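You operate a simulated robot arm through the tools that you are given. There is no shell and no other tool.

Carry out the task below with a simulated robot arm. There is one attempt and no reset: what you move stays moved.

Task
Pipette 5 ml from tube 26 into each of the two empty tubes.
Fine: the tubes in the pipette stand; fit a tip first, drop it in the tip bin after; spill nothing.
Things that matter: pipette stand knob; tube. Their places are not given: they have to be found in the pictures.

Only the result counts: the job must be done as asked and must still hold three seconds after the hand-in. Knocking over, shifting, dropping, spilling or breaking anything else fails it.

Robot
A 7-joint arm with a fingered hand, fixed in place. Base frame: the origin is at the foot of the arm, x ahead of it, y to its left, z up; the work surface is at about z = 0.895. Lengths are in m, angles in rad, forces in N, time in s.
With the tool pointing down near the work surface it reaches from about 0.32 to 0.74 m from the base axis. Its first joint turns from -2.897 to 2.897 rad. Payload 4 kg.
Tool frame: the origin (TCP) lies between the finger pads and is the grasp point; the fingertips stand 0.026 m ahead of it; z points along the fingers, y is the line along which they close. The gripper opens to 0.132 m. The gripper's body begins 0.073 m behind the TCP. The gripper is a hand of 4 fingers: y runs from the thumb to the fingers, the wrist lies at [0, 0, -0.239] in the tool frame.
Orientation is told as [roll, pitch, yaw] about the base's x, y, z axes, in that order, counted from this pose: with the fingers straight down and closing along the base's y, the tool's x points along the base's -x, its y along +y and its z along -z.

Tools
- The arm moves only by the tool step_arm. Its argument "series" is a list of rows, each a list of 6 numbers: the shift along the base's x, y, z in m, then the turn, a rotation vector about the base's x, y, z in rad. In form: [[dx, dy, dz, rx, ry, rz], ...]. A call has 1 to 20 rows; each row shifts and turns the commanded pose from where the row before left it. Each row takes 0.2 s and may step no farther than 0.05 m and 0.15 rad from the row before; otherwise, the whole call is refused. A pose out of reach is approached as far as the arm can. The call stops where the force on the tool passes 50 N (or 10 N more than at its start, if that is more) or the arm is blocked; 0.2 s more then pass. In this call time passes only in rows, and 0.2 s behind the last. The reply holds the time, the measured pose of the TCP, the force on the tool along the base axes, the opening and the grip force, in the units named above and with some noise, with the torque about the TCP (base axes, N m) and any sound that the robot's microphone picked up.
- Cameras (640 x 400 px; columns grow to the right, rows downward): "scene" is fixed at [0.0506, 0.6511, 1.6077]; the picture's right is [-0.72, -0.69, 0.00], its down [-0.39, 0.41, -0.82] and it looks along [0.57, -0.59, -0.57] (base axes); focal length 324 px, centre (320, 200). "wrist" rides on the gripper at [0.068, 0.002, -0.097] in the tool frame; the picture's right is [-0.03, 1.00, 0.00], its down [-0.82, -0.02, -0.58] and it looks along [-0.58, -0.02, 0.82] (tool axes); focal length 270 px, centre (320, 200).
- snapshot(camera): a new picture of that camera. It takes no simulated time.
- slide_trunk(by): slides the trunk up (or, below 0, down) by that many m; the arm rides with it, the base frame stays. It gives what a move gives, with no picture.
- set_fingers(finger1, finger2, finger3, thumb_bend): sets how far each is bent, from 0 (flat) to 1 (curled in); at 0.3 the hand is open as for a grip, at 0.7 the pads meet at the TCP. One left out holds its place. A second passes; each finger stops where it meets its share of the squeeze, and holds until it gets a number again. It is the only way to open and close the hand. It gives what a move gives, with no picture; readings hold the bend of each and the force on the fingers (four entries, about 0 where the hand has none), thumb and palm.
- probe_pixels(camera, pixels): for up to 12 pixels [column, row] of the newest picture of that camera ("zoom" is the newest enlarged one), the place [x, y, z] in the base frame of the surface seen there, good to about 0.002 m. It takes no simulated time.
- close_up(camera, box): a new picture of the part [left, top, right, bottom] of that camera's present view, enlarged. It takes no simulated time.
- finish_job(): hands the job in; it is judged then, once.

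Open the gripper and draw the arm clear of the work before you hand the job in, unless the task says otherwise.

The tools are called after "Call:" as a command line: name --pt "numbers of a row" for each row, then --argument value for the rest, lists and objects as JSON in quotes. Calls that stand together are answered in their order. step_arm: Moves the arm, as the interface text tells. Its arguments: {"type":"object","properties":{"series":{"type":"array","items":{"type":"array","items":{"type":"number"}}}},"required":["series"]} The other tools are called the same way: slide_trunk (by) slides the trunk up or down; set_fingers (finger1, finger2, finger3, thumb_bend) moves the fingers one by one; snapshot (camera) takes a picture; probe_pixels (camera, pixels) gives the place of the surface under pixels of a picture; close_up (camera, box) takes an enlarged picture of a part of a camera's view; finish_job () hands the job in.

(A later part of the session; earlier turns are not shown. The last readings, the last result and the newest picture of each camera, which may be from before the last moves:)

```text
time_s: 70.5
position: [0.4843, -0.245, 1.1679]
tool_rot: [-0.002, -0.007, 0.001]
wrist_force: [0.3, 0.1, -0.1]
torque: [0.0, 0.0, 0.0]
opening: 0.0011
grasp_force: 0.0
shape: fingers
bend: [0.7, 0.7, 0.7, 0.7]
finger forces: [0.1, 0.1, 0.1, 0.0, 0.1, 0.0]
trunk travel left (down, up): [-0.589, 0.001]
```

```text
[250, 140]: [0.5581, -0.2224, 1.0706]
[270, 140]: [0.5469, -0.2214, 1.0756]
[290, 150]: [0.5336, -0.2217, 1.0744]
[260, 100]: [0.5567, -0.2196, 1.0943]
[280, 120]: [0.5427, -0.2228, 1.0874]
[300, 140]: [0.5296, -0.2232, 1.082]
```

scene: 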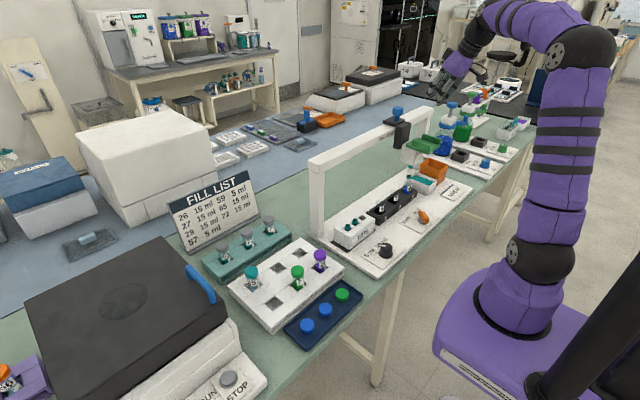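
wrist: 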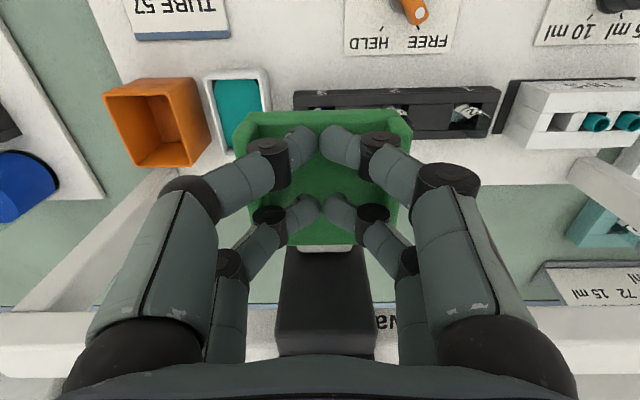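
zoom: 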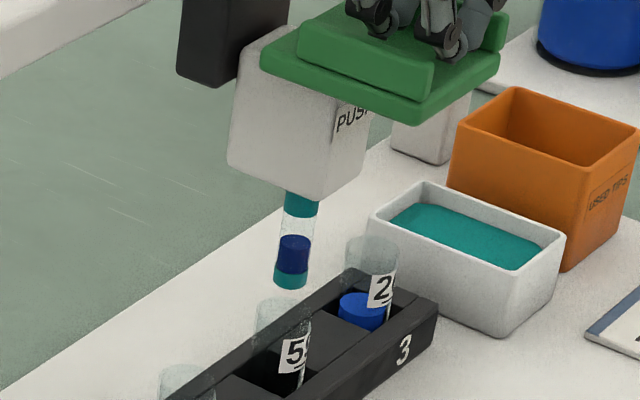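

The carriage sits at about -0.243, 2 mm from tube 59's axis (~-0.241). I'll take up the slack and nudge it gently.

Call:
step_arm --pt "0 0.003 0 0 0 0" --pt "0 0.002 0 0 0 0" --pt "0 0.001 0 0 0 0" --pt "0 0.001 0 0 0 0" --pt "0 0.001 0 0 0 0" --pt "0 0.001 0 0 0 0"

Call:
close_up --camera "scene" --box '[380, 170, 410, 205]'

Call:
close_up --camera "scene" --box '[370, 145, 430, 205]'

Call:
probe_pixels --camera "zoom" --pixels '[[250, 140], [270, 140], [290, 150], [260, 100], [280, 120], [300, 140]]'

```text
time_s: 71.9
position: [0.4846, -0.2366, 1.1683]
tool_rot: [-0.003, -0.009, -0.002]
wrist_force: [-0.7, -0.6, 0.8]
torque: [0.02, -0.02, -0.01]
opening: 0.0008
grasp_force: 1.2
shape: fingers
bend: [0.7, 0.7, 0.7, 0.7]
finger forces: [1.1, 0.9, 0.1, 0.0, 0.0, 0.0]
trunk travel left (down, up): [-0.589, 0.001]
```

```text
11.43 times, centred on (395, 188) of scene
```

zoom: 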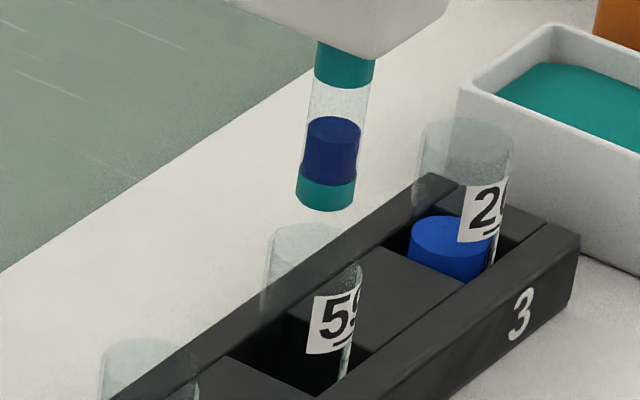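

```text
6.67 times, centred on (400, 175) of scene
```

zoom: 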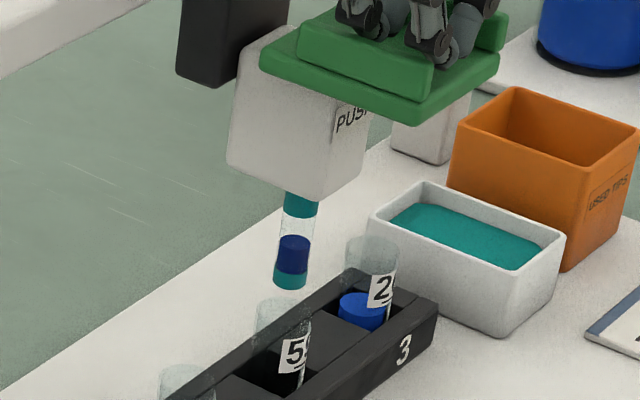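

```text
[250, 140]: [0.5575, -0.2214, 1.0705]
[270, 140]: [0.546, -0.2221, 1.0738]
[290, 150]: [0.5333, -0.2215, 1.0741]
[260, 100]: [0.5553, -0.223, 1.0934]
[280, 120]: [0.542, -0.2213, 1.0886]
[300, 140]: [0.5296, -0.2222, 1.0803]
```

Contact just made. I'll nudge 2 mm more.

Call:
step_arm --pt "0 0.001 0 0 0 0" --pt "0 0.001 0 0 0 0" --pt "0 0.0005 0 0 0 0" --pt "0 0 0 0 0 0"

Call:
close_up --camera "scene" --box '[380, 170, 410, 205]'

```text
time_s: 72.9
position: [0.484, -0.2348, 1.1686]
tool_rot: [-0.004, -0.008, -0.001]
wrist_force: [-1.1, -3.2, 3.5]
torque: [0.01, 0.0, 0.1]
opening: 0.0
grasp_force: 2.4
shape: fingers
bend: [0.7, 0.7, 0.7, 0.7]
finger forces: [2.9, 2.3, 0.0, 0.1, 0.0, 0.1]
trunk travel left (down, up): [-0.589, 0.001]
```

```text
11.43 times, centred on (395, 188) of scene
```

zoom: 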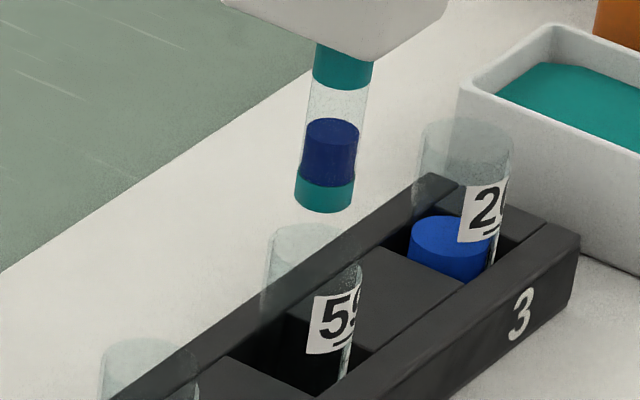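

The tip is now in line with tube 59 (within ~1 mm). I'll ease off the side load and lower the tip into tube 59, checking as it enters.

Call:
step_arm --pt "0 -0.004 0 0 0 0" --pt "0 0 -0.005 0 0 0" --pt "0 0 -0.005 0 0 0" --pt "0 0 -0.006 0 0 0"

Call:
close_up --camera "scene" --box '[380, 170, 410, 205]'

```text
time_s: 73.9
position: [0.4857, -0.2381, 1.1521]
tool_rot: [-0.006, -0.01, 0.0]
wrist_force: [0.4, -1.7, 3.3]
torque: [0.04, 0.01, 0.01]
opening: 0.0002
grasp_force: 1.6
shape: fingers
bend: [0.7, 0.7, 0.7, 0.7]
finger forces: [2.4, 1.5, 0.1, 0.1, 0.1, 0.0]
trunk travel left (down, up): [-0.589, 0.001]
```

```text
11.43 times, centred on (395, 188) of scene
```

zoom: 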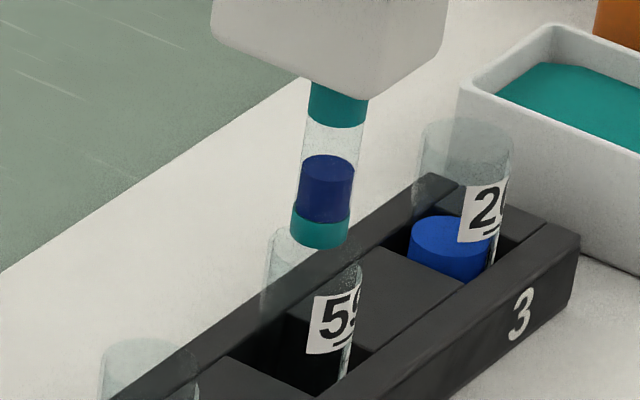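

The tip end is right at tube 59's mouth, centred. Continuing down.

Call:
step_arm --pt "0 0 -0.007 0 0 0" --pt "0 0 -0.007 0 0 0" --pt "0 0 -0.008 0 0 0"

Call:
close_up --camera "scene" --box '[380, 170, 410, 205]'

```text
time_s: 74.7
position: [0.4837, -0.2388, 1.1302]
tool_rot: [-0.004, -0.011, -0.001]
wrist_force: [0.8, -2.1, 4.3]
torque: [0.12, -0.02, -0.05]
opening: 0.0
grasp_force: 2.8
shape: fingers
bend: [0.7, 0.7, 0.7, 0.7]
finger forces: [2.8, 2.1, 0.0, 0.0, 0.0, 0.0]
trunk travel left (down, up): [-0.589, 0.001]
```

```text
11.43 times, centred on (395, 188) of scene
```

zoom: 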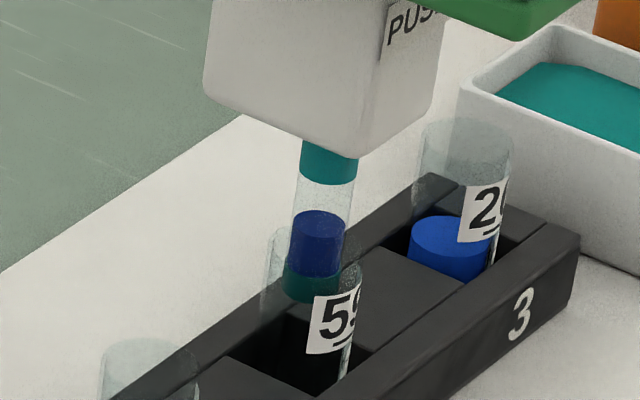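

The tip is inside tube 59. I'll continue down toward the depth where the draw triggered (TCP z≈1.08).

Call:
step_arm --pt "0 0 -0.008 0 0 0" --pt "0 0 -0.008 0 0 0" --pt "0 0 -0.008 0 0 0" --pt "0 0 -0.007 0 0 0"

Call:
close_up --camera "scene" --box '[380, 170, 410, 205]'

```text
time_s: 75.7
position: [0.4847, -0.2392, 1.0984]
tool_rot: [-0.004, -0.008, 0.002]
wrist_force: [1.0, -2.3, 6.1]
torque: [0.13, 0.04, -0.03]
opening: 0.0001
grasp_force: 2.8
shape: fingers
bend: [0.7, 0.7, 0.7, 0.7]
finger forces: [4.0, 2.7, 0.0, 0.1, 0.0, 0.1]
trunk travel left (down, up): [-0.589, 0.001]
```

```text
11.43 times, centred on (395, 188) of scene
```

zoom: 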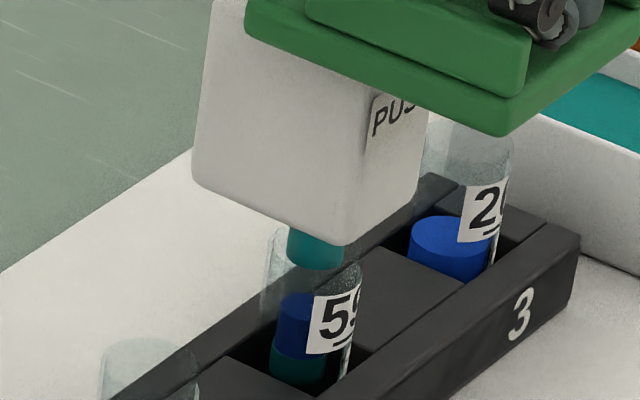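

Liquid is still in the tip. I'll go on in 4 mm steps.

Call:
step_arm --pt "0 0 -0.004 0 0 0" --pt "0 0 -0.004 0 0 0" --pt "0 0 -0.004 0 0 0"

Call:
close_up --camera "scene" --box '[380, 170, 410, 205]'

Call:
step_arm --pt "0 0 -0.003 0 0 0" --pt "0 0 -0.003 0 0 0" --pt "0 0 -0.002 0 0 0"

Call:
close_up --camera "scene" --box '[380, 170, 410, 205]'

```text
time_s: 76.5
position: [0.4838, -0.2392, 1.0879]
tool_rot: [-0.004, -0.008, 0.001]
wrist_force: [-2.1, -1.8, 6.3]
torque: [0.17, 0.05, 0.07]
opening: 0.0002
grasp_force: 3.7
shape: fingers
bend: [0.71, 0.7, 0.7, 0.7]
finger forces: [4.9, 2.5, 0.1, 0.1, 0.0, 0.0]
trunk travel left (down, up): [-0.589, 0.001]
```

```text
11.43 times, centred on (395, 188) of scene
```

zoom: 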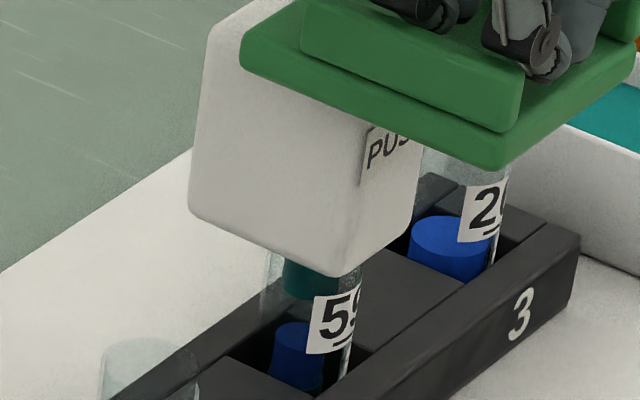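

```text
time_s: 77.3
position: [0.4835, -0.2383, 1.083]
tool_rot: [-0.006, -0.015, -0.002]
wrist_force: [-2.8, -0.6, 38.0]
torque: [0.9, 0.3, 0.01]
opening: 0.0
grasp_force: 18.8
shape: fingers
bend: [0.72, 0.71, 0.7, 0.7]
finger forces: [27.4, 11.2, 0.0, 0.0, 0.0, 0.0]
trunk travel left (down, up): [-0.589, 0.001]
```

```text
11.43 times, centred on (395, 188) of scene
```

zoom: 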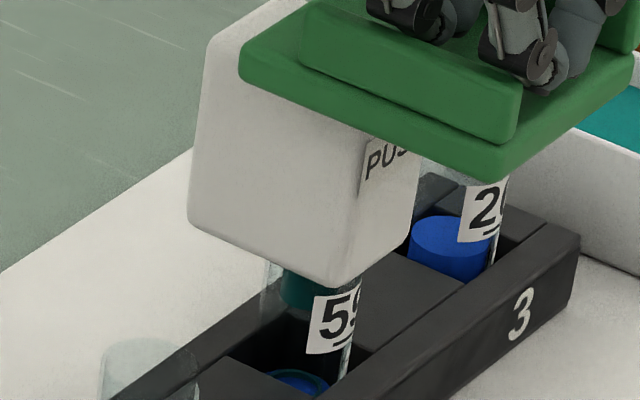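

Bottoming the plate dispensed the dose: the tube's lower part shows blue at (300,385). I'll raise slowly and check the tip is empty.

Call:
step_arm --pt "0 0 0.004 0 0 0" --pt "0 0 0.006 0 0 0" --pt "0 0 0.008 0 0 0" --pt "0 0 0.01 0 0 0" --pt "0 0 0.01 0 0 0"

Call:
close_up --camera "scene" --box '[380, 170, 410, 205]'

```text
time_s: 78.5
position: [0.4831, -0.2372, 1.1168]
tool_rot: [-0.004, -0.008, 0.0]
wrist_force: [0.4, -3.2, 4.1]
torque: [0.07, 0.06, 0.01]
opening: 0.0
grasp_force: 3.3
shape: fingers
bend: [0.71, 0.71, 0.7, 0.7]
finger forces: [4.7, 2.0, 0.0, 0.0, 0.0, 0.0]
trunk travel left (down, up): [-0.589, 0.001]
```

```text
11.43 times, centred on (395, 188) of scene
```

zoom: 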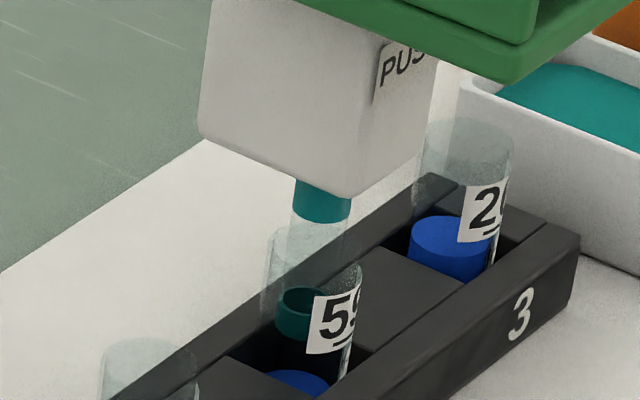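

Tip empty, tube 59 filled. I'll let the head fully up and slide back to tube 26.

Call:
step_arm --pt "0 0 0.012 0 0 0" --pt "0 0 0.012 0 0 0" --pt "0 0 0.012 0 0 0" --pt "0 0 0.014 0 0 0"

Call:
close_up --camera "scene" --box '[370, 155, 420, 205]'

Call:
step_arm --pt "0 -0.004 0 0 0 0" --pt "0 -0.005 0 0 0 0" --pt "0 -0.008 0 0 0 0" --pt "0 -0.01 0 0 0 0" --pt "0 -0.01 0 0 0 0" --pt "0 -0.01 0 0 0 0" --pt "0 -0.01 0 0 0 0" --pt "0 -0.01 0 0 0 0" --pt "0 -0.008 0 0 0 0" --pt "0 -0.006 0 0 0 0" --pt "0 -0.005 0 0 0 0" --pt "0 -0.003 0 0 0 0" --pt "0 -0.002 0 0 0 0" --pt "0 -0.001 0 0 0 0"

Call:
close_up --camera "scene" --box '[380, 150, 440, 205]'

Call:
close_up --camera "scene" --box '[390, 165, 420, 200]'

```text
time_s: 79.5
position: [0.4849, -0.237, 1.1658]
tool_rot: [-0.002, -0.007, 0.0]
wrist_force: [-0.8, -1.0, 1.2]
torque: [0.02, 0.01, 0.05]
opening: 0.0003
grasp_force: 1.3
shape: fingers
bend: [0.7, 0.7, 0.7, 0.7]
finger forces: [1.2, 1.0, 0.1, 0.1, 0.0, 0.1]
trunk travel left (down, up): [-0.589, 0.001]
```

```text
8.00 times, centred on (395, 180) of scene
```

zoom: 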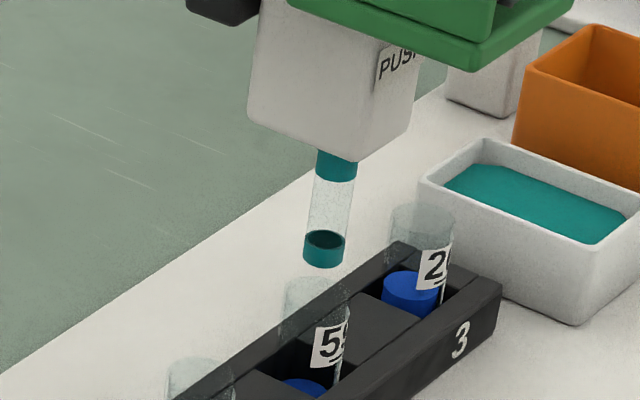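

```text
time_s: 82.5
position: [0.4847, -0.3298, 1.167]
tool_rot: [-0.003, -0.008, 0.001]
wrist_force: [-0.7, -0.3, 0.5]
torque: [-0.04, 0.0, 0.05]
opening: 0.0008
grasp_force: 0.4
shape: fingers
bend: [0.7, 0.7, 0.7, 0.7]
finger forces: [0.9, 0.0, 0.0, 0.1, 0.0, 0.0]
trunk travel left (down, up): [-0.589, 0.001]
```

```text
7.27 times, centred on (410, 178) of scene
```

zoom: 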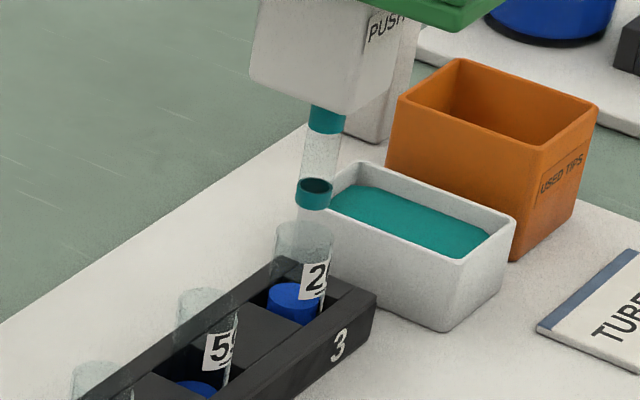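

```text
11.43 times, centred on (405, 182) of scene
```

zoom: 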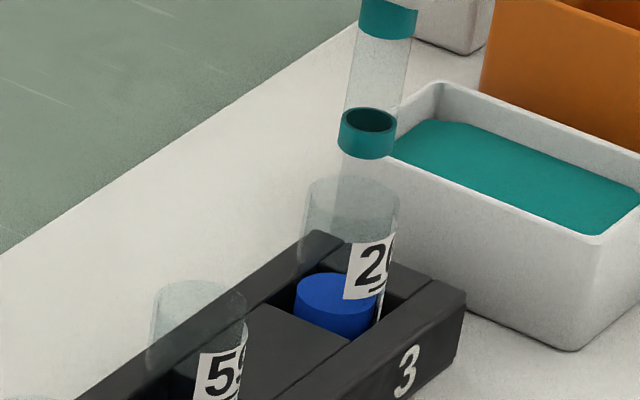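

The tip is in line with tube 26 within about 1 mm. I'll lower it into tube 26.

Call:
step_arm --pt "0 0 -0.006 0 0 0" --pt "0 0 -0.006 0 0 0" --pt "0 0 -0.006 0 0 0" --pt "0 0 -0.006 0 0 0"

Call:
close_up --camera "scene" --box '[390, 165, 420, 200]'

```text
time_s: 83.5
position: [0.4846, -0.3304, 1.1431]
tool_rot: [-0.004, -0.009, -0.001]
wrist_force: [1.8, -0.5, 3.1]
torque: [0.07, 0.0, -0.03]
opening: 0.0003
grasp_force: 1.8
shape: fingers
bend: [0.7, 0.7, 0.7, 0.7]
finger forces: [2.6, 1.1, 0.1, 0.1, 0.0, 0.0]
trunk travel left (down, up): [-0.589, 0.001]
```

```text
11.43 times, centred on (405, 182) of scene
```

zoom: 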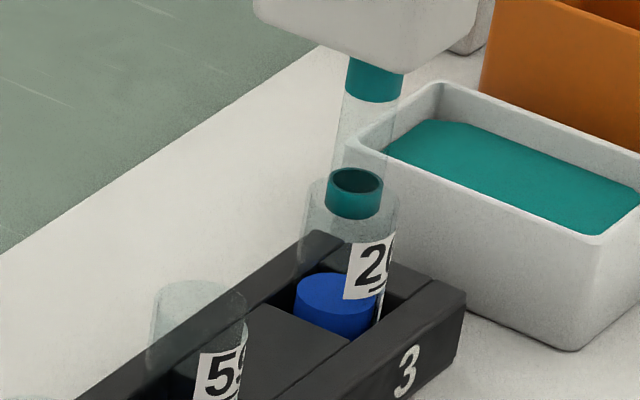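

It has entered cleanly. I'll continue down to just above the stroke's end.

Call:
step_arm --pt "0 0 -0.008 0 0 0" --pt "0 0 -0.008 0 0 0" --pt "0 0 -0.008 0 0 0" --pt "0 0 -0.008 0 0 0" --pt "0 0 -0.008 0 0 0" --pt "0 0 -0.008 0 0 0" --pt "0 0 -0.006 0 0 0"

Call:
close_up --camera "scene" --box '[390, 165, 420, 200]'

```text
time_s: 85.1
position: [0.485, -0.3289, 1.089]
tool_rot: [-0.004, -0.01, -0.002]
wrist_force: [-0.3, -0.2, 6.0]
torque: [0.12, 0.07, -0.02]
opening: 0.0
grasp_force: 3.0
shape: fingers
bend: [0.7, 0.7, 0.7, 0.7]
finger forces: [4.4, 1.8, 0.0, 0.1, 0.0, 0.1]
trunk travel left (down, up): [-0.589, 0.001]
```

```text
11.43 times, centred on (405, 182) of scene
```

zoom: 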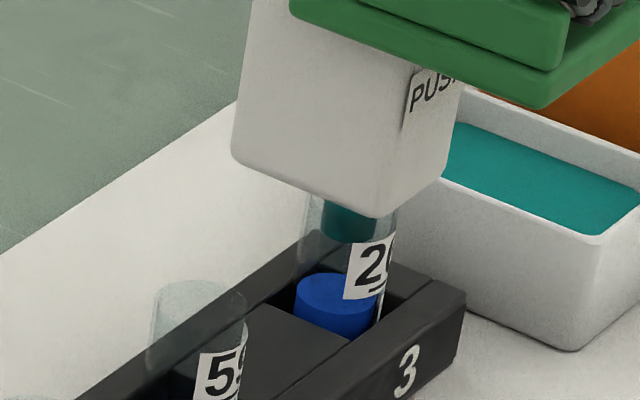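

Now the final few mm, in small steps.

Call:
step_arm --pt "0 0 -0.003 0 0 0" --pt "0 0 -0.002 0 0 0"

Call:
close_up --camera "scene" --box '[390, 165, 420, 200]'

Call:
step_arm --pt "0 0 -0.002 0 0 0" --pt "0 0 -0.002 0 0 0"

Call:
close_up --camera "scene" --box '[390, 165, 420, 200]'

```text
time_s: 85.7
position: [0.4834, -0.3295, 1.084]
tool_rot: [-0.004, -0.009, -0.001]
wrist_force: [-0.4, -2.0, 6.1]
torque: [0.15, 0.06, -0.01]
opening: 0.0002
grasp_force: 3.0
shape: fingers
bend: [0.7, 0.7, 0.7, 0.7]
finger forces: [4.7, 1.9, 0.1, 0.1, 0.0, 0.0]
trunk travel left (down, up): [-0.589, 0.001]
```

```text
11.43 times, centred on (405, 182) of scene
```

zoom: 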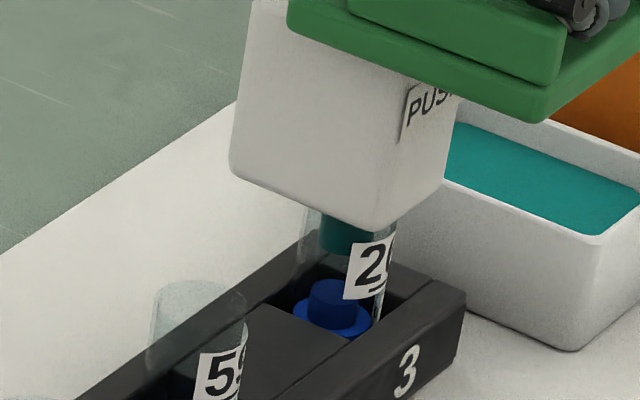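

```text
time_s: 86.3
position: [0.4845, -0.33, 1.0834]
tool_rot: [-0.005, -0.013, 0.0]
wrist_force: [-1.4, -0.3, 27.7]
torque: [0.7, 0.17, 0.0]
opening: 0.0
grasp_force: 13.7
shape: fingers
bend: [0.71, 0.71, 0.7, 0.7]
finger forces: [18.3, 8.9, 0.0, 0.0, 0.1, 0.0]
trunk travel left (down, up): [-0.589, 0.001]
```

```text
11.43 times, centred on (405, 182) of scene
```

zoom: 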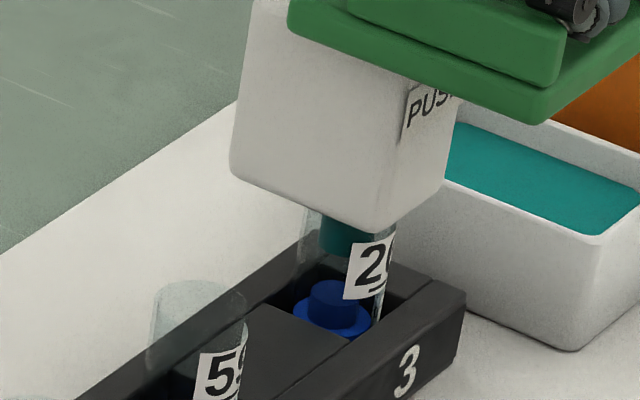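

The second dose has been drawn. I'll raise the head fully and check.

Call:
step_arm --pt "0 0 0.005 0 0 0" --pt "0 0 0.01 0 0 0" --pt "0 0 0.01 0 0 0" --pt "0 0 0.012 0 0 0" --pt "0 0 0.012 0 0 0" --pt "0 0 0.012 0 0 0" --pt "0 0 0.012 0 0 0" --pt "0 0 0.013 0 0 0"

Call:
close_up --camera "scene" --box '[380, 150, 440, 205]'

Call:
snapshot --camera "wrist"

```text
time_s: 88.1
position: [0.4858, -0.3288, 1.1658]
tool_rot: [-0.001, -0.008, 0.0]
wrist_force: [-0.5, -0.5, 0.5]
torque: [-0.01, 0.03, -0.01]
opening: 0.0004
grasp_force: 0.4
shape: fingers
bend: [0.7, 0.7, 0.7, 0.7]
finger forces: [0.3, 0.0, 0.1, 0.0, 0.0, 0.0]
trunk travel left (down, up): [-0.589, 0.001]
```

```text
7.27 times, centred on (410, 178) of scene
```

zoom: 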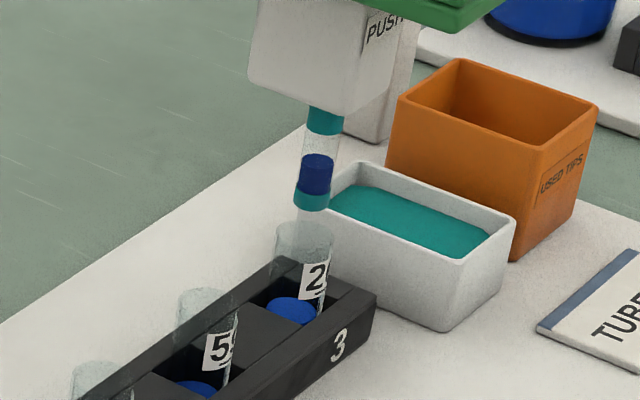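

```text
taken
```

wrist: 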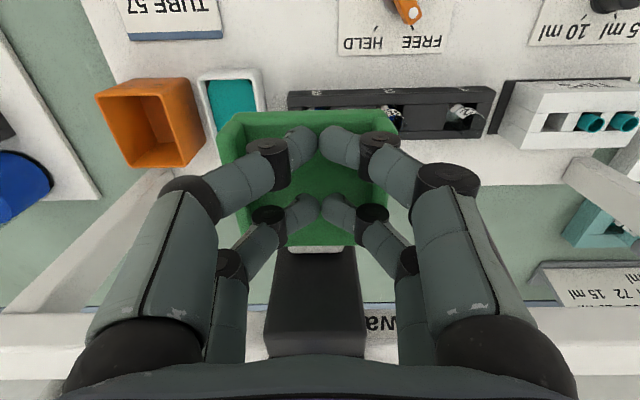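

The second dose is held. I'll slide to tube 62 (y≈-0.152), slowly.

Call:
step_arm --pt "0 0.004 0.001 0 0 0" --pt "0 0.006 0 0 0 0" --pt "0 0.012 0 0 0 0" --pt "0 0.012 0 0 0 0" --pt "0 0.012 0 0 0 0" --pt "0 0.012 0 0 0 0" --pt "0 0.012 0 0 0 0" --pt "0 0.012 0 0 0 0" --pt "0 0.012 0 0 0 0" --pt "0 0.012 0 0 0 0" --pt "0 0.012 0 0 0 0" --pt "0 0.012 0 0 0 0" --pt "0 0.012 0 0 0 0" --pt "0 0.01 0 0 0 0" --pt "0 0.008 0 0 0 0" --pt "0 0.006 0 0 0 0" --pt "0 0.004 0 0 0 0" --pt "0 0.002 0 0 0 0" --pt "0 0.001 0 0 0 0"

Call:
close_up --camera "scene" --box '[350, 155, 420, 215]'

Call:
close_up --camera "scene" --box '[365, 175, 400, 210]'

```text
time_s: 92.1
position: [0.485, -0.1565, 1.1675]
tool_rot: [-0.005, -0.007, -0.001]
wrist_force: [0.1, 0.1, 0.2]
torque: [-0.02, -0.01, 0.0]
opening: 0.0012
grasp_force: 0.1
shape: fingers
bend: [0.7, 0.7, 0.7, 0.7]
finger forces: [0.0, 0.1, 0.1, 0.0, 0.1, 0.0]
trunk travel left (down, up): [-0.589, 0.001]
```

```text
6.67 times, centred on (385, 185) of scene
```

zoom: 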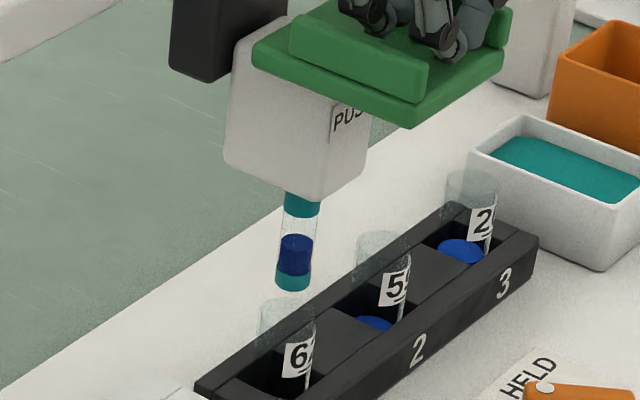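

```text
11.43 times, centred on (382, 192) of scene
```

zoom: 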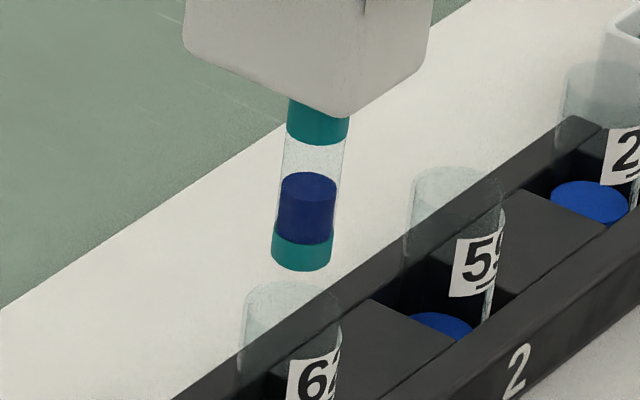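

The tip lines up with tube 62 within about 1 mm. I'll lower to the mouth and check.

Call:
step_arm --pt "0 0.002 -0.006 0 0 0" --pt "0 0 -0.005 0 0 0" --pt "0 0 -0.005 0 0 0"

Call:
close_up --camera "scene" --box '[365, 175, 400, 210]'

```text
time_s: 92.9
position: [0.4847, -0.1545, 1.152]
tool_rot: [-0.003, -0.008, 0.001]
wrist_force: [0.0, -0.2, 3.6]
torque: [0.01, -0.05, 0.05]
opening: 0.0007
grasp_force: 2.1
shape: fingers
bend: [0.7, 0.7, 0.7, 0.7]
finger forces: [1.2, 1.2, 1.5, 0.0, 0.1, 0.0]
trunk travel left (down, up): [-0.589, 0.001]
```

```text
11.43 times, centred on (382, 192) of scene
```

zoom: 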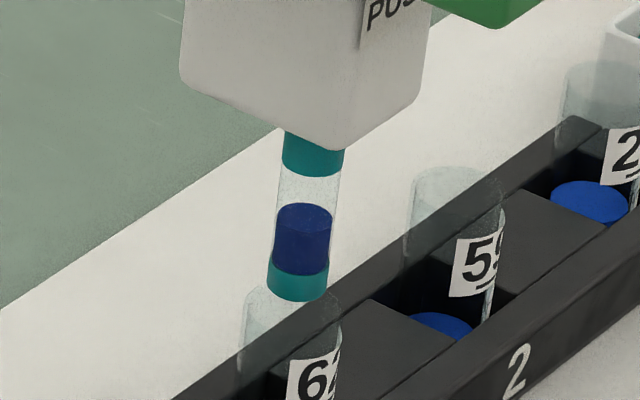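

Centred over tube 62's mouth. Continuing into the tube.

Call:
step_arm --pt "0 0 -0.007 0 0 0" --pt "0 0 -0.007 0 0 0" --pt "0 0 -0.008 0 0 0" --pt "0 0 -0.008 0 0 0"

Call:
close_up --camera "scene" --box '[365, 175, 400, 215]'

```text
time_s: 93.9
position: [0.4845, -0.1542, 1.1219]
tool_rot: [-0.004, -0.01, -0.002]
wrist_force: [0.5, -0.9, 4.4]
torque: [0.02, -0.02, 0.03]
opening: 0.0001
grasp_force: 3.0
shape: fingers
bend: [0.7, 0.7, 0.7, 0.7]
finger forces: [1.7, 2.1, 2.2, 0.0, 0.0, 0.0]
trunk travel left (down, up): [-0.589, 0.001]
```

```text
10.00 times, centred on (382, 195) of scene
```

zoom: 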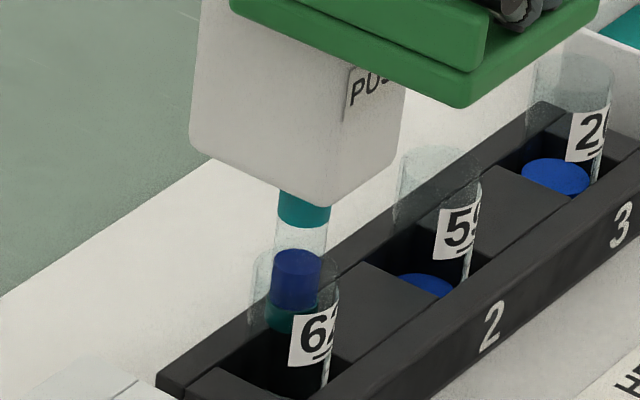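

The tip is inside tube 62. I'll press on to the stroke's end in decreasing steps.

Call:
step_arm --pt "0 0 -0.008 0 0 0" --pt "0 0 -0.008 0 0 0" --pt "0 0 -0.008 0 0 0" --pt "0 0 -0.006 0 0 0"

Call:
step_arm --pt "0 0 -0.003 0 0 0" --pt "0 0 -0.003 0 0 0"

Call:
close_up --camera "scene" --box '[365, 175, 400, 215]'

```text
time_s: 94.9
position: [0.4848, -0.1546, 1.0913]
tool_rot: [-0.003, -0.011, -0.001]
wrist_force: [-2.4, -1.9, 5.0]
torque: [0.02, -0.03, 0.06]
opening: 0.0
grasp_force: 4.8
shape: fingers
bend: [0.7, 0.7, 0.7, 0.7]
finger forces: [2.1, 3.1, 3.2, 0.0, 1.1, 0.0]
trunk travel left (down, up): [-0.589, 0.001]
```

```text
time_s: 95.5
position: [0.4853, -0.154, 1.0859]
tool_rot: [-0.005, -0.012, 0.0]
wrist_force: [2.1, -1.1, 5.5]
torque: [0.03, -0.05, -0.03]
opening: 0.0001
grasp_force: 5.2
shape: fingers
bend: [0.7, 0.7, 0.7, 0.7]
finger forces: [1.9, 2.9, 3.4, 0.0, 1.1, 0.0]
trunk travel left (down, up): [-0.589, 0.001]
```

```text
10.00 times, centred on (382, 195) of scene
```

zoom: 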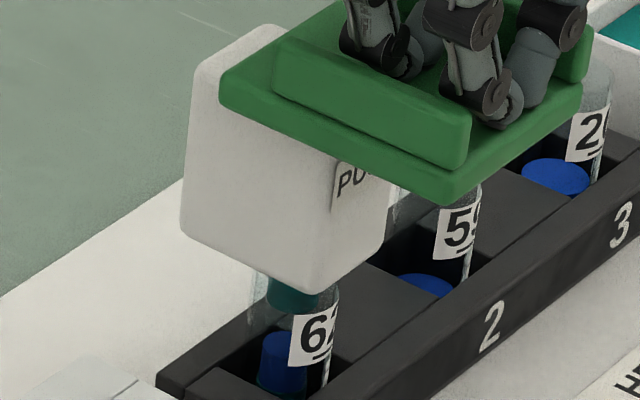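

Still holding the dose; a few mm more to the end stop.

Call:
step_arm --pt "0 0 -0.002 0 0 0" --pt "0 0 -0.002 0 0 0"

Call:
close_up --camera "scene" --box '[365, 175, 400, 215]'

Call:
step_arm --pt "0 0 -0.002 0 0 0" --pt "0 0 -0.002 0 0 0"

Call:
close_up --camera "scene" --box '[365, 175, 400, 215]'

```text
time_s: 96.1
position: [0.4845, -0.1546, 1.0821]
tool_rot: [-0.004, -0.01, -0.001]
wrist_force: [2.1, -1.7, 6.7]
torque: [0.02, -0.08, 0.02]
opening: 0.0002
grasp_force: 5.1
shape: fingers
bend: [0.7, 0.7, 0.7, 0.7]
finger forces: [2.1, 2.9, 3.2, 0.0, 1.3, 0.0]
trunk travel left (down, up): [-0.589, 0.001]
```

```text
10.00 times, centred on (382, 195) of scene
```

zoom: 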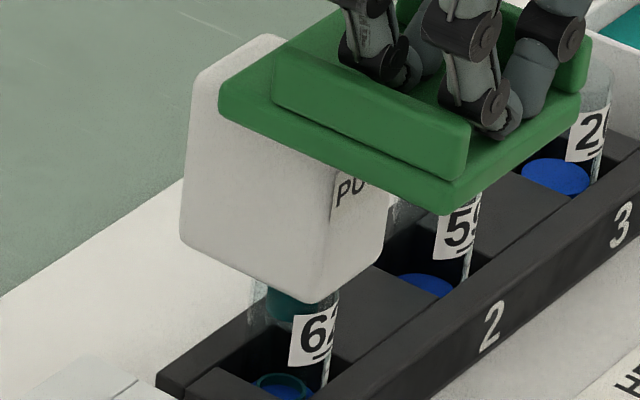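

```text
time_s: 96.7
position: [0.485, -0.1555, 1.0777]
tool_rot: [-0.005, -0.012, 0.0]
wrist_force: [2.7, -2.4, 19.2]
torque: [-0.13, 0.11, 0.09]
opening: 0.0001
grasp_force: 12.1
shape: fingers
bend: [0.7, 0.7, 0.7, 0.7]
finger forces: [4.5, 3.5, 5.4, 0.1, 10.1, 0.0]
trunk travel left (down, up): [-0.589, 0.001]
```

```text
10.00 times, centred on (382, 195) of scene
```

zoom: 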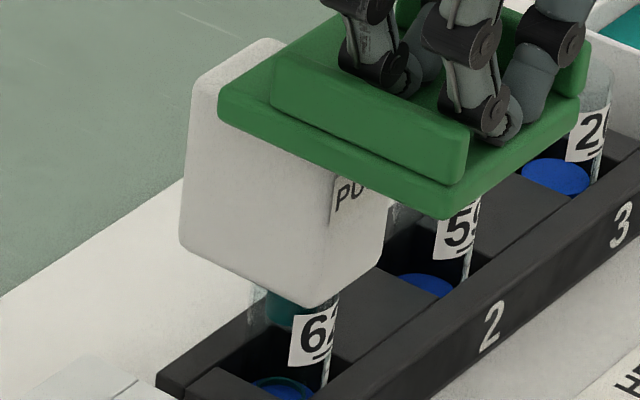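

The dose went into tube 62. I'll raise the head fully and check the tip and the three tubes.

Call:
step_arm --pt "0 0 0.006 0 0 0" --pt "0 0 0.01 0 0 0" --pt "0 0 0.012 0 0 0" --pt "0 0 0.012 0 0 0" --pt "0 0 0.012 0 0 0" --pt "0 0 0.012 0 0 0" --pt "0 0 0.012 0 0 0" --pt "0 0 0.012 0 0 0"

Call:
close_up --camera "scene" --box '[355, 155, 425, 215]'

Call:
close_up --camera "scene" --box '[365, 175, 400, 210]'

```text
time_s: 98.5
position: [0.4864, -0.1543, 1.1649]
tool_rot: [-0.002, -0.008, 0.0]
wrist_force: [0.1, -0.6, 0.0]
torque: [-0.01, 0.01, 0.03]
opening: 0.0008
grasp_force: 0.2
shape: fingers
bend: [0.7, 0.7, 0.7, 0.7]
finger forces: [0.0, 0.0, 0.1, 0.1, 0.1, 0.0]
trunk travel left (down, up): [-0.589, 0.001]
```

```text
6.67 times, centred on (390, 185) of scene
```

zoom: 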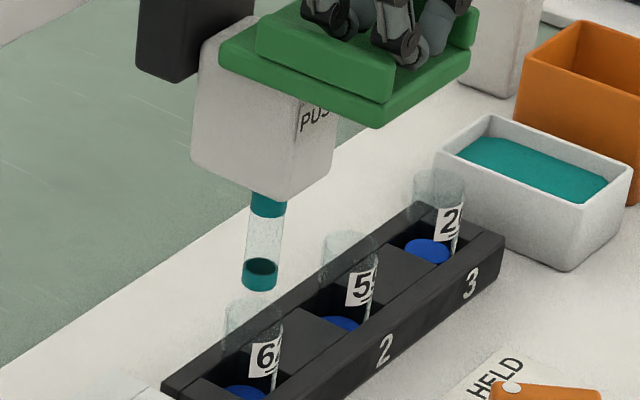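

```text
11.43 times, centred on (382, 192) of scene
```

zoom: 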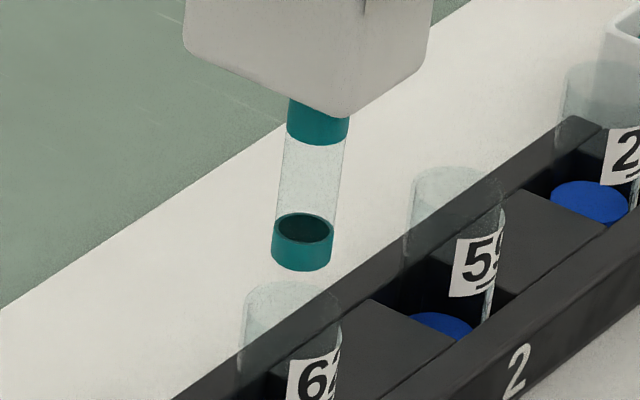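

Both tubes hold equal doses and the tip is empty. Now I'll slide the carriage toward the used-tips bin (y≈-0.531), tilting the hand on the way for reach.

Call:
step_arm --pt "0 -0.005 0.003 0 0 0" --pt "0 -0.01 0 0 0 0" --pt "0 -0.015 0 0 0 0" --pt "0 -0.02 0 0 0 0" --pt "0 -0.02 0 0 0 0" --pt "0 -0.02 0 0 0 0" --pt "0 -0.02 0 0 0 0" --pt "0 -0.02 0 0 0 0" --pt "0 -0.02 0 0 0 0" --pt "0 -0.02 0 0 0 0" --pt "0 -0.02 0.001 0 -0.05 0" --pt "0 -0.02 0.001 0 -0.05 0" --pt "0 -0.02 0.001 0 -0.05 0" --pt "0 -0.02 0 0 -0.05 0" --pt "0 -0.02 0 0 -0.05 0" --pt "0 -0.02 0 0 -0.05 0" --pt "0 -0.015 0 0 0 0" --pt "0 -0.01 0 0 0 0" --pt "0 -0.005 0 0 0 0"

Call:
snapshot --camera "wrist"

Call:
close_up --camera "scene" --box '[390, 90, 480, 190]'

```text
time_s: 102.5
position: [0.4846, -0.4759, 1.1701]
tool_rot: [-0.004, -0.309, 0.002]
wrist_force: [-0.1, -0.1, -0.2]
torque: [0.01, 0.01, -0.01]
opening: 0.0011
grasp_force: 0.2
shape: fingers
bend: [0.7, 0.7, 0.7, 0.7]
finger forces: [0.0, 0.0, 0.0, 0.1, 0.0, 0.1]
trunk travel left (down, up): [-0.589, 0.001]
```

```text
taken
```

wrist: 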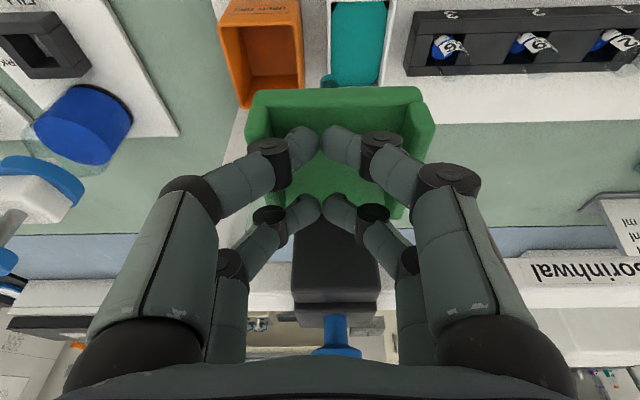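

```text
4.00 times, centred on (435, 140) of scene
```

zoom: 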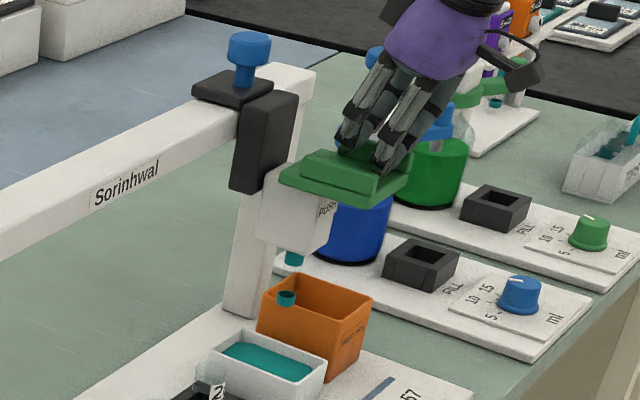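

The tip clears the bin rim. I'll continue slowly to the bin centre.

Call:
step_arm --pt "0 -0.01 0 0 0 0" --pt "0 -0.01 0 0 0 0" --pt "0 -0.01 0 0 0 0" --pt "0 -0.01 0 0 0 0" --pt "0 -0.008 0 0 0 0" --pt "0 -0.005 0 0 0 0" --pt "0 -0.003 0 0 0 0" --pt "0 -0.002 0 0 0 0"

Call:
close_up --camera "scene" --box '[405, 120, 465, 190]'

Call:
probe_pixels --camera "zoom" --pixels '[[250, 120], [280, 140], [300, 100], [310, 160], [230, 150]]'

```text
time_s: 104.3
position: [0.4841, -0.5336, 1.1711]
tool_rot: [-0.003, -0.308, -0.001]
wrist_force: [0.8, 1.0, -0.3]
torque: [0.01, 0.0, 0.01]
opening: 0.0012
grasp_force: 0.0
shape: fingers
bend: [0.7, 0.7, 0.7, 0.7]
finger forces: [0.0, 0.1, 0.1, 0.1, 0.1, 0.0]
trunk travel left (down, up): [-0.589, 0.001]
```

```text
5.71 times, centred on (435, 155) of scene
```

zoom: 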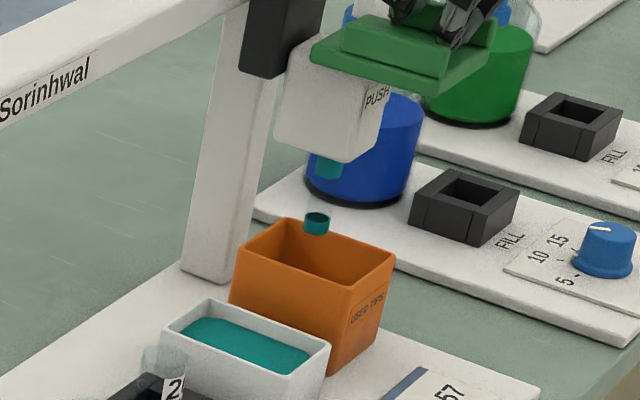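

```text
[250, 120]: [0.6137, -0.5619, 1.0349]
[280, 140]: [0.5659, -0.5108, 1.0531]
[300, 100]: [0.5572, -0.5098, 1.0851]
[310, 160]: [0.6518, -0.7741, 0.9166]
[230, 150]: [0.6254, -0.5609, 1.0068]
```

The carriage is at y≈-0.532, over the bin. I'll press the head down into the bin.

Call:
step_arm --pt "0 0.001 -0.01 0 0 0" --pt "0 0 -0.01 0 0 0" --pt "0 0 -0.01 0 0 0" --pt "0 0 -0.01 0 0 0" --pt "0 0 -0.01 0 0 0"

Call:
close_up --camera "scene" --box '[405, 120, 465, 190]'

```text
time_s: 105.5
position: [0.4852, -0.5328, 1.1215]
tool_rot: [-0.003, -0.309, 0.0]
wrist_force: [-0.5, -0.7, 4.6]
torque: [-0.04, 0.09, 0.05]
opening: 0.0001
grasp_force: 2.6
shape: fingers
bend: [0.7, 0.7, 0.7, 0.7]
finger forces: [2.7, 0.0, 0.0, 0.0, 3.4, 0.0]
trunk travel left (down, up): [-0.589, 0.001]
```

```text
5.71 times, centred on (435, 155) of scene
```

zoom: 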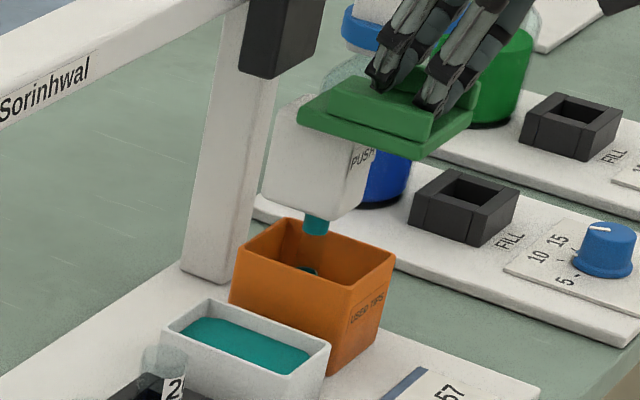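

The tip is inside the bin. I'll keep pressing to the stroke's end.

Call:
step_arm --pt "0 0 -0.008 0 0 0" --pt "0 0 -0.008 0 0 0" --pt "0 0 -0.008 0 0 0" --pt "0 0 -0.006 0 0 0"

Call:
step_arm --pt "0 0 -0.004 0 0 0" --pt "0 0 -0.003 0 0 0"

Call:
close_up --camera "scene" --box '[405, 120, 465, 190]'

```text
time_s: 106.5
position: [0.4831, -0.5313, 1.0917]
tool_rot: [-0.003, -0.308, 0.001]
wrist_force: [0.6, -2.0, 6.4]
torque: [-0.05, 0.05, 0.06]
opening: 0.0
grasp_force: 3.7
shape: fingers
bend: [0.7, 0.7, 0.7, 0.7]
finger forces: [2.8, 0.1, 0.0, 0.0, 5.2, 0.0]
trunk travel left (down, up): [-0.589, 0.001]
```

```text
time_s: 107.1
position: [0.4851, -0.5319, 1.0873]
tool_rot: [-0.004, -0.313, 0.0]
wrist_force: [-0.2, -2.5, 14.4]
torque: [-0.06, 0.19, 0.02]
opening: 0.0
grasp_force: 8.0
shape: fingers
bend: [0.71, 0.7, 0.7, 0.7]
finger forces: [6.6, 0.1, 0.0, 0.0, 9.7, 0.0]
trunk travel left (down, up): [-0.589, 0.001]
```

```text
5.71 times, centred on (435, 155) of scene
```

zoom: 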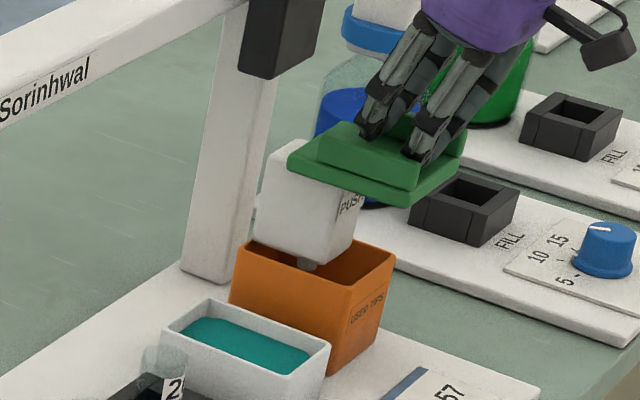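

The bare nozzle shows at (307,265), so the tip has dropped off. I'll raise the head and look into the bin.

Call:
step_arm --pt "0 0 0.006 0 0 0" --pt "0 0 0.012 0 0 0" --pt "0 0 0.012 0 0 0" --pt "0 0 0.012 0 0 0" --pt "0 0 0.012 0 0 0" --pt "0 0 0.012 0 0 0" --pt "0 0 0.012 0 0 0"

Call:
close_up --camera "scene" --box '[405, 120, 465, 190]'

Call:
snapshot --camera "wrist"

```text
time_s: 108.7
position: [0.4849, -0.5334, 1.1629]
tool_rot: [-0.004, -0.309, -0.001]
wrist_force: [-0.5, 0.4, 3.4]
torque: [0.02, 0.05, 0.0]
opening: 0.0001
grasp_force: 1.4
shape: fingers
bend: [0.7, 0.7, 0.7, 0.7]
finger forces: [2.0, 0.0, 0.0, 0.0, 1.9, 0.0]
trunk travel left (down, up): [-0.589, 0.001]
```

```text
5.71 times, centred on (435, 155) of scene
```

zoom: 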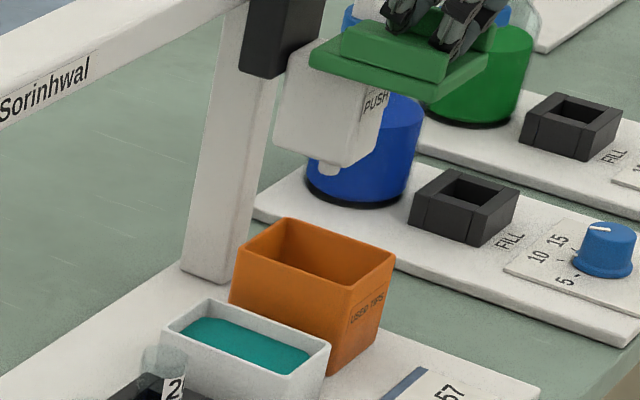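

```text
taken
```

wrist: 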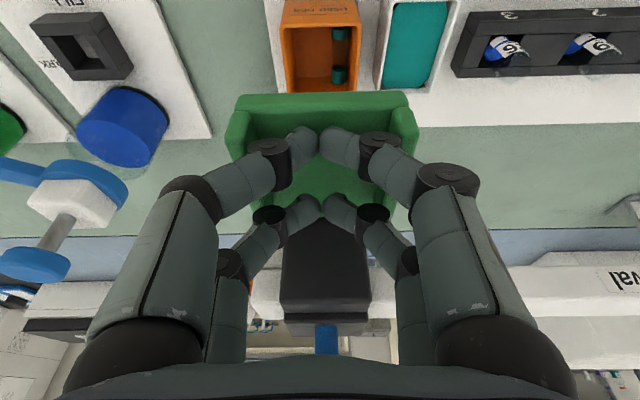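

The tip lies in the bin (teal ends at (340,33) and (338,75) in the wrist view). I'll lift out of the channel, back off and un-tilt.

Call:
step_arm --pt "0 0 0.02 0 0 0" --pt "0 0 0.03 0 0 0" --pt "-0.03 0.02 0.02 0 0 0" --pt "-0.03 0.035 0.01 0 0.05 0" --pt "-0.03 0.035 0 0 0.05 0" --pt "-0.02 0.04 0 0 0.05 0" --pt "-0.01 0.04 0 0 0.05 0" --pt "0 0.04 0 0 0.05 0" --pt "0 0.04 0 0 0.05 0"

Call:
set_fingers --finger1 0.3 --finger2 0.3 --finger3 0.3 --thumb_bend 0.3

Call:
snapshot --camera "scene"

Call:
snapshot --camera "wrist"

Call:
close_up --camera "wrist" --box '[190, 60, 450, 230]'

Call:
close_up --camera "scene" --box '[360, 165, 440, 215]'

```text
time_s: 110.7
position: [0.3648, -0.2829, 1.2429]
tool_rot: [-0.002, -0.01, -0.001]
wrist_force: [0.4, -0.1, 0.1]
torque: [0.0, 0.01, -0.01]
opening: 0.0008
grasp_force: 0.0
shape: fingers
bend: [0.7, 0.7, 0.7, 0.7]
finger forces: [0.1, 0.0, 0.0, 0.1, 0.1, 0.1]
trunk travel left (down, up): [-0.589, 0.001]
```

```text
time_s: 111.7
position: [0.3649, -0.2834, 1.2419]
tool_rot: [-0.003, -0.009, 0.0]
wrist_force: [0.6, 0.2, 0.6]
torque: [0.0, -0.01, 0.02]
opening: 0.1324
grasp_force: 0.1
shape: fingers
bend: [0.3, 0.3, 0.3, 0.3]
finger forces: [0.0, 0.1, 0.0, 0.0, 0.1, 0.0]
trunk travel left (down, up): [-0.589, 0.001]
```

```text
taken
```

scene: 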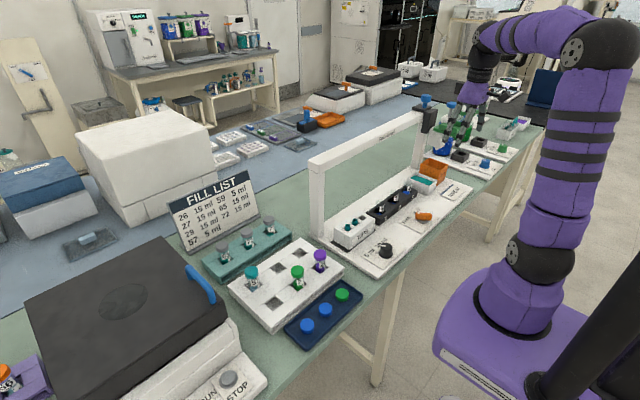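

```text
taken
```

wrist: 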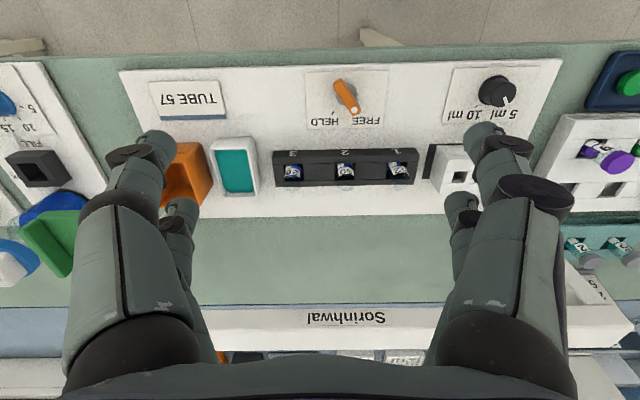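

```text
2.35 times, centred on (320, 145) of wrist
```

zoom: 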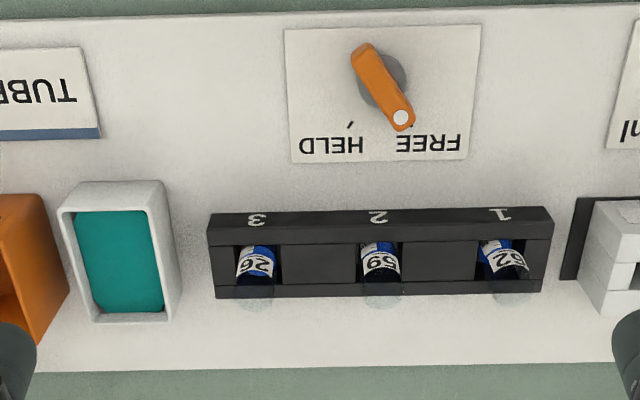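

```text
8.00 times, centred on (400, 190) of scene
```

zoom: 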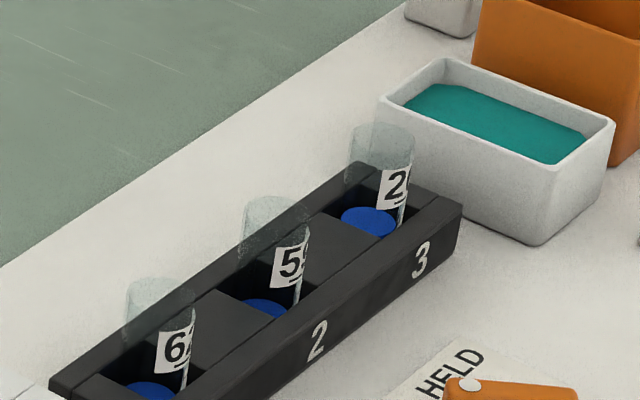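

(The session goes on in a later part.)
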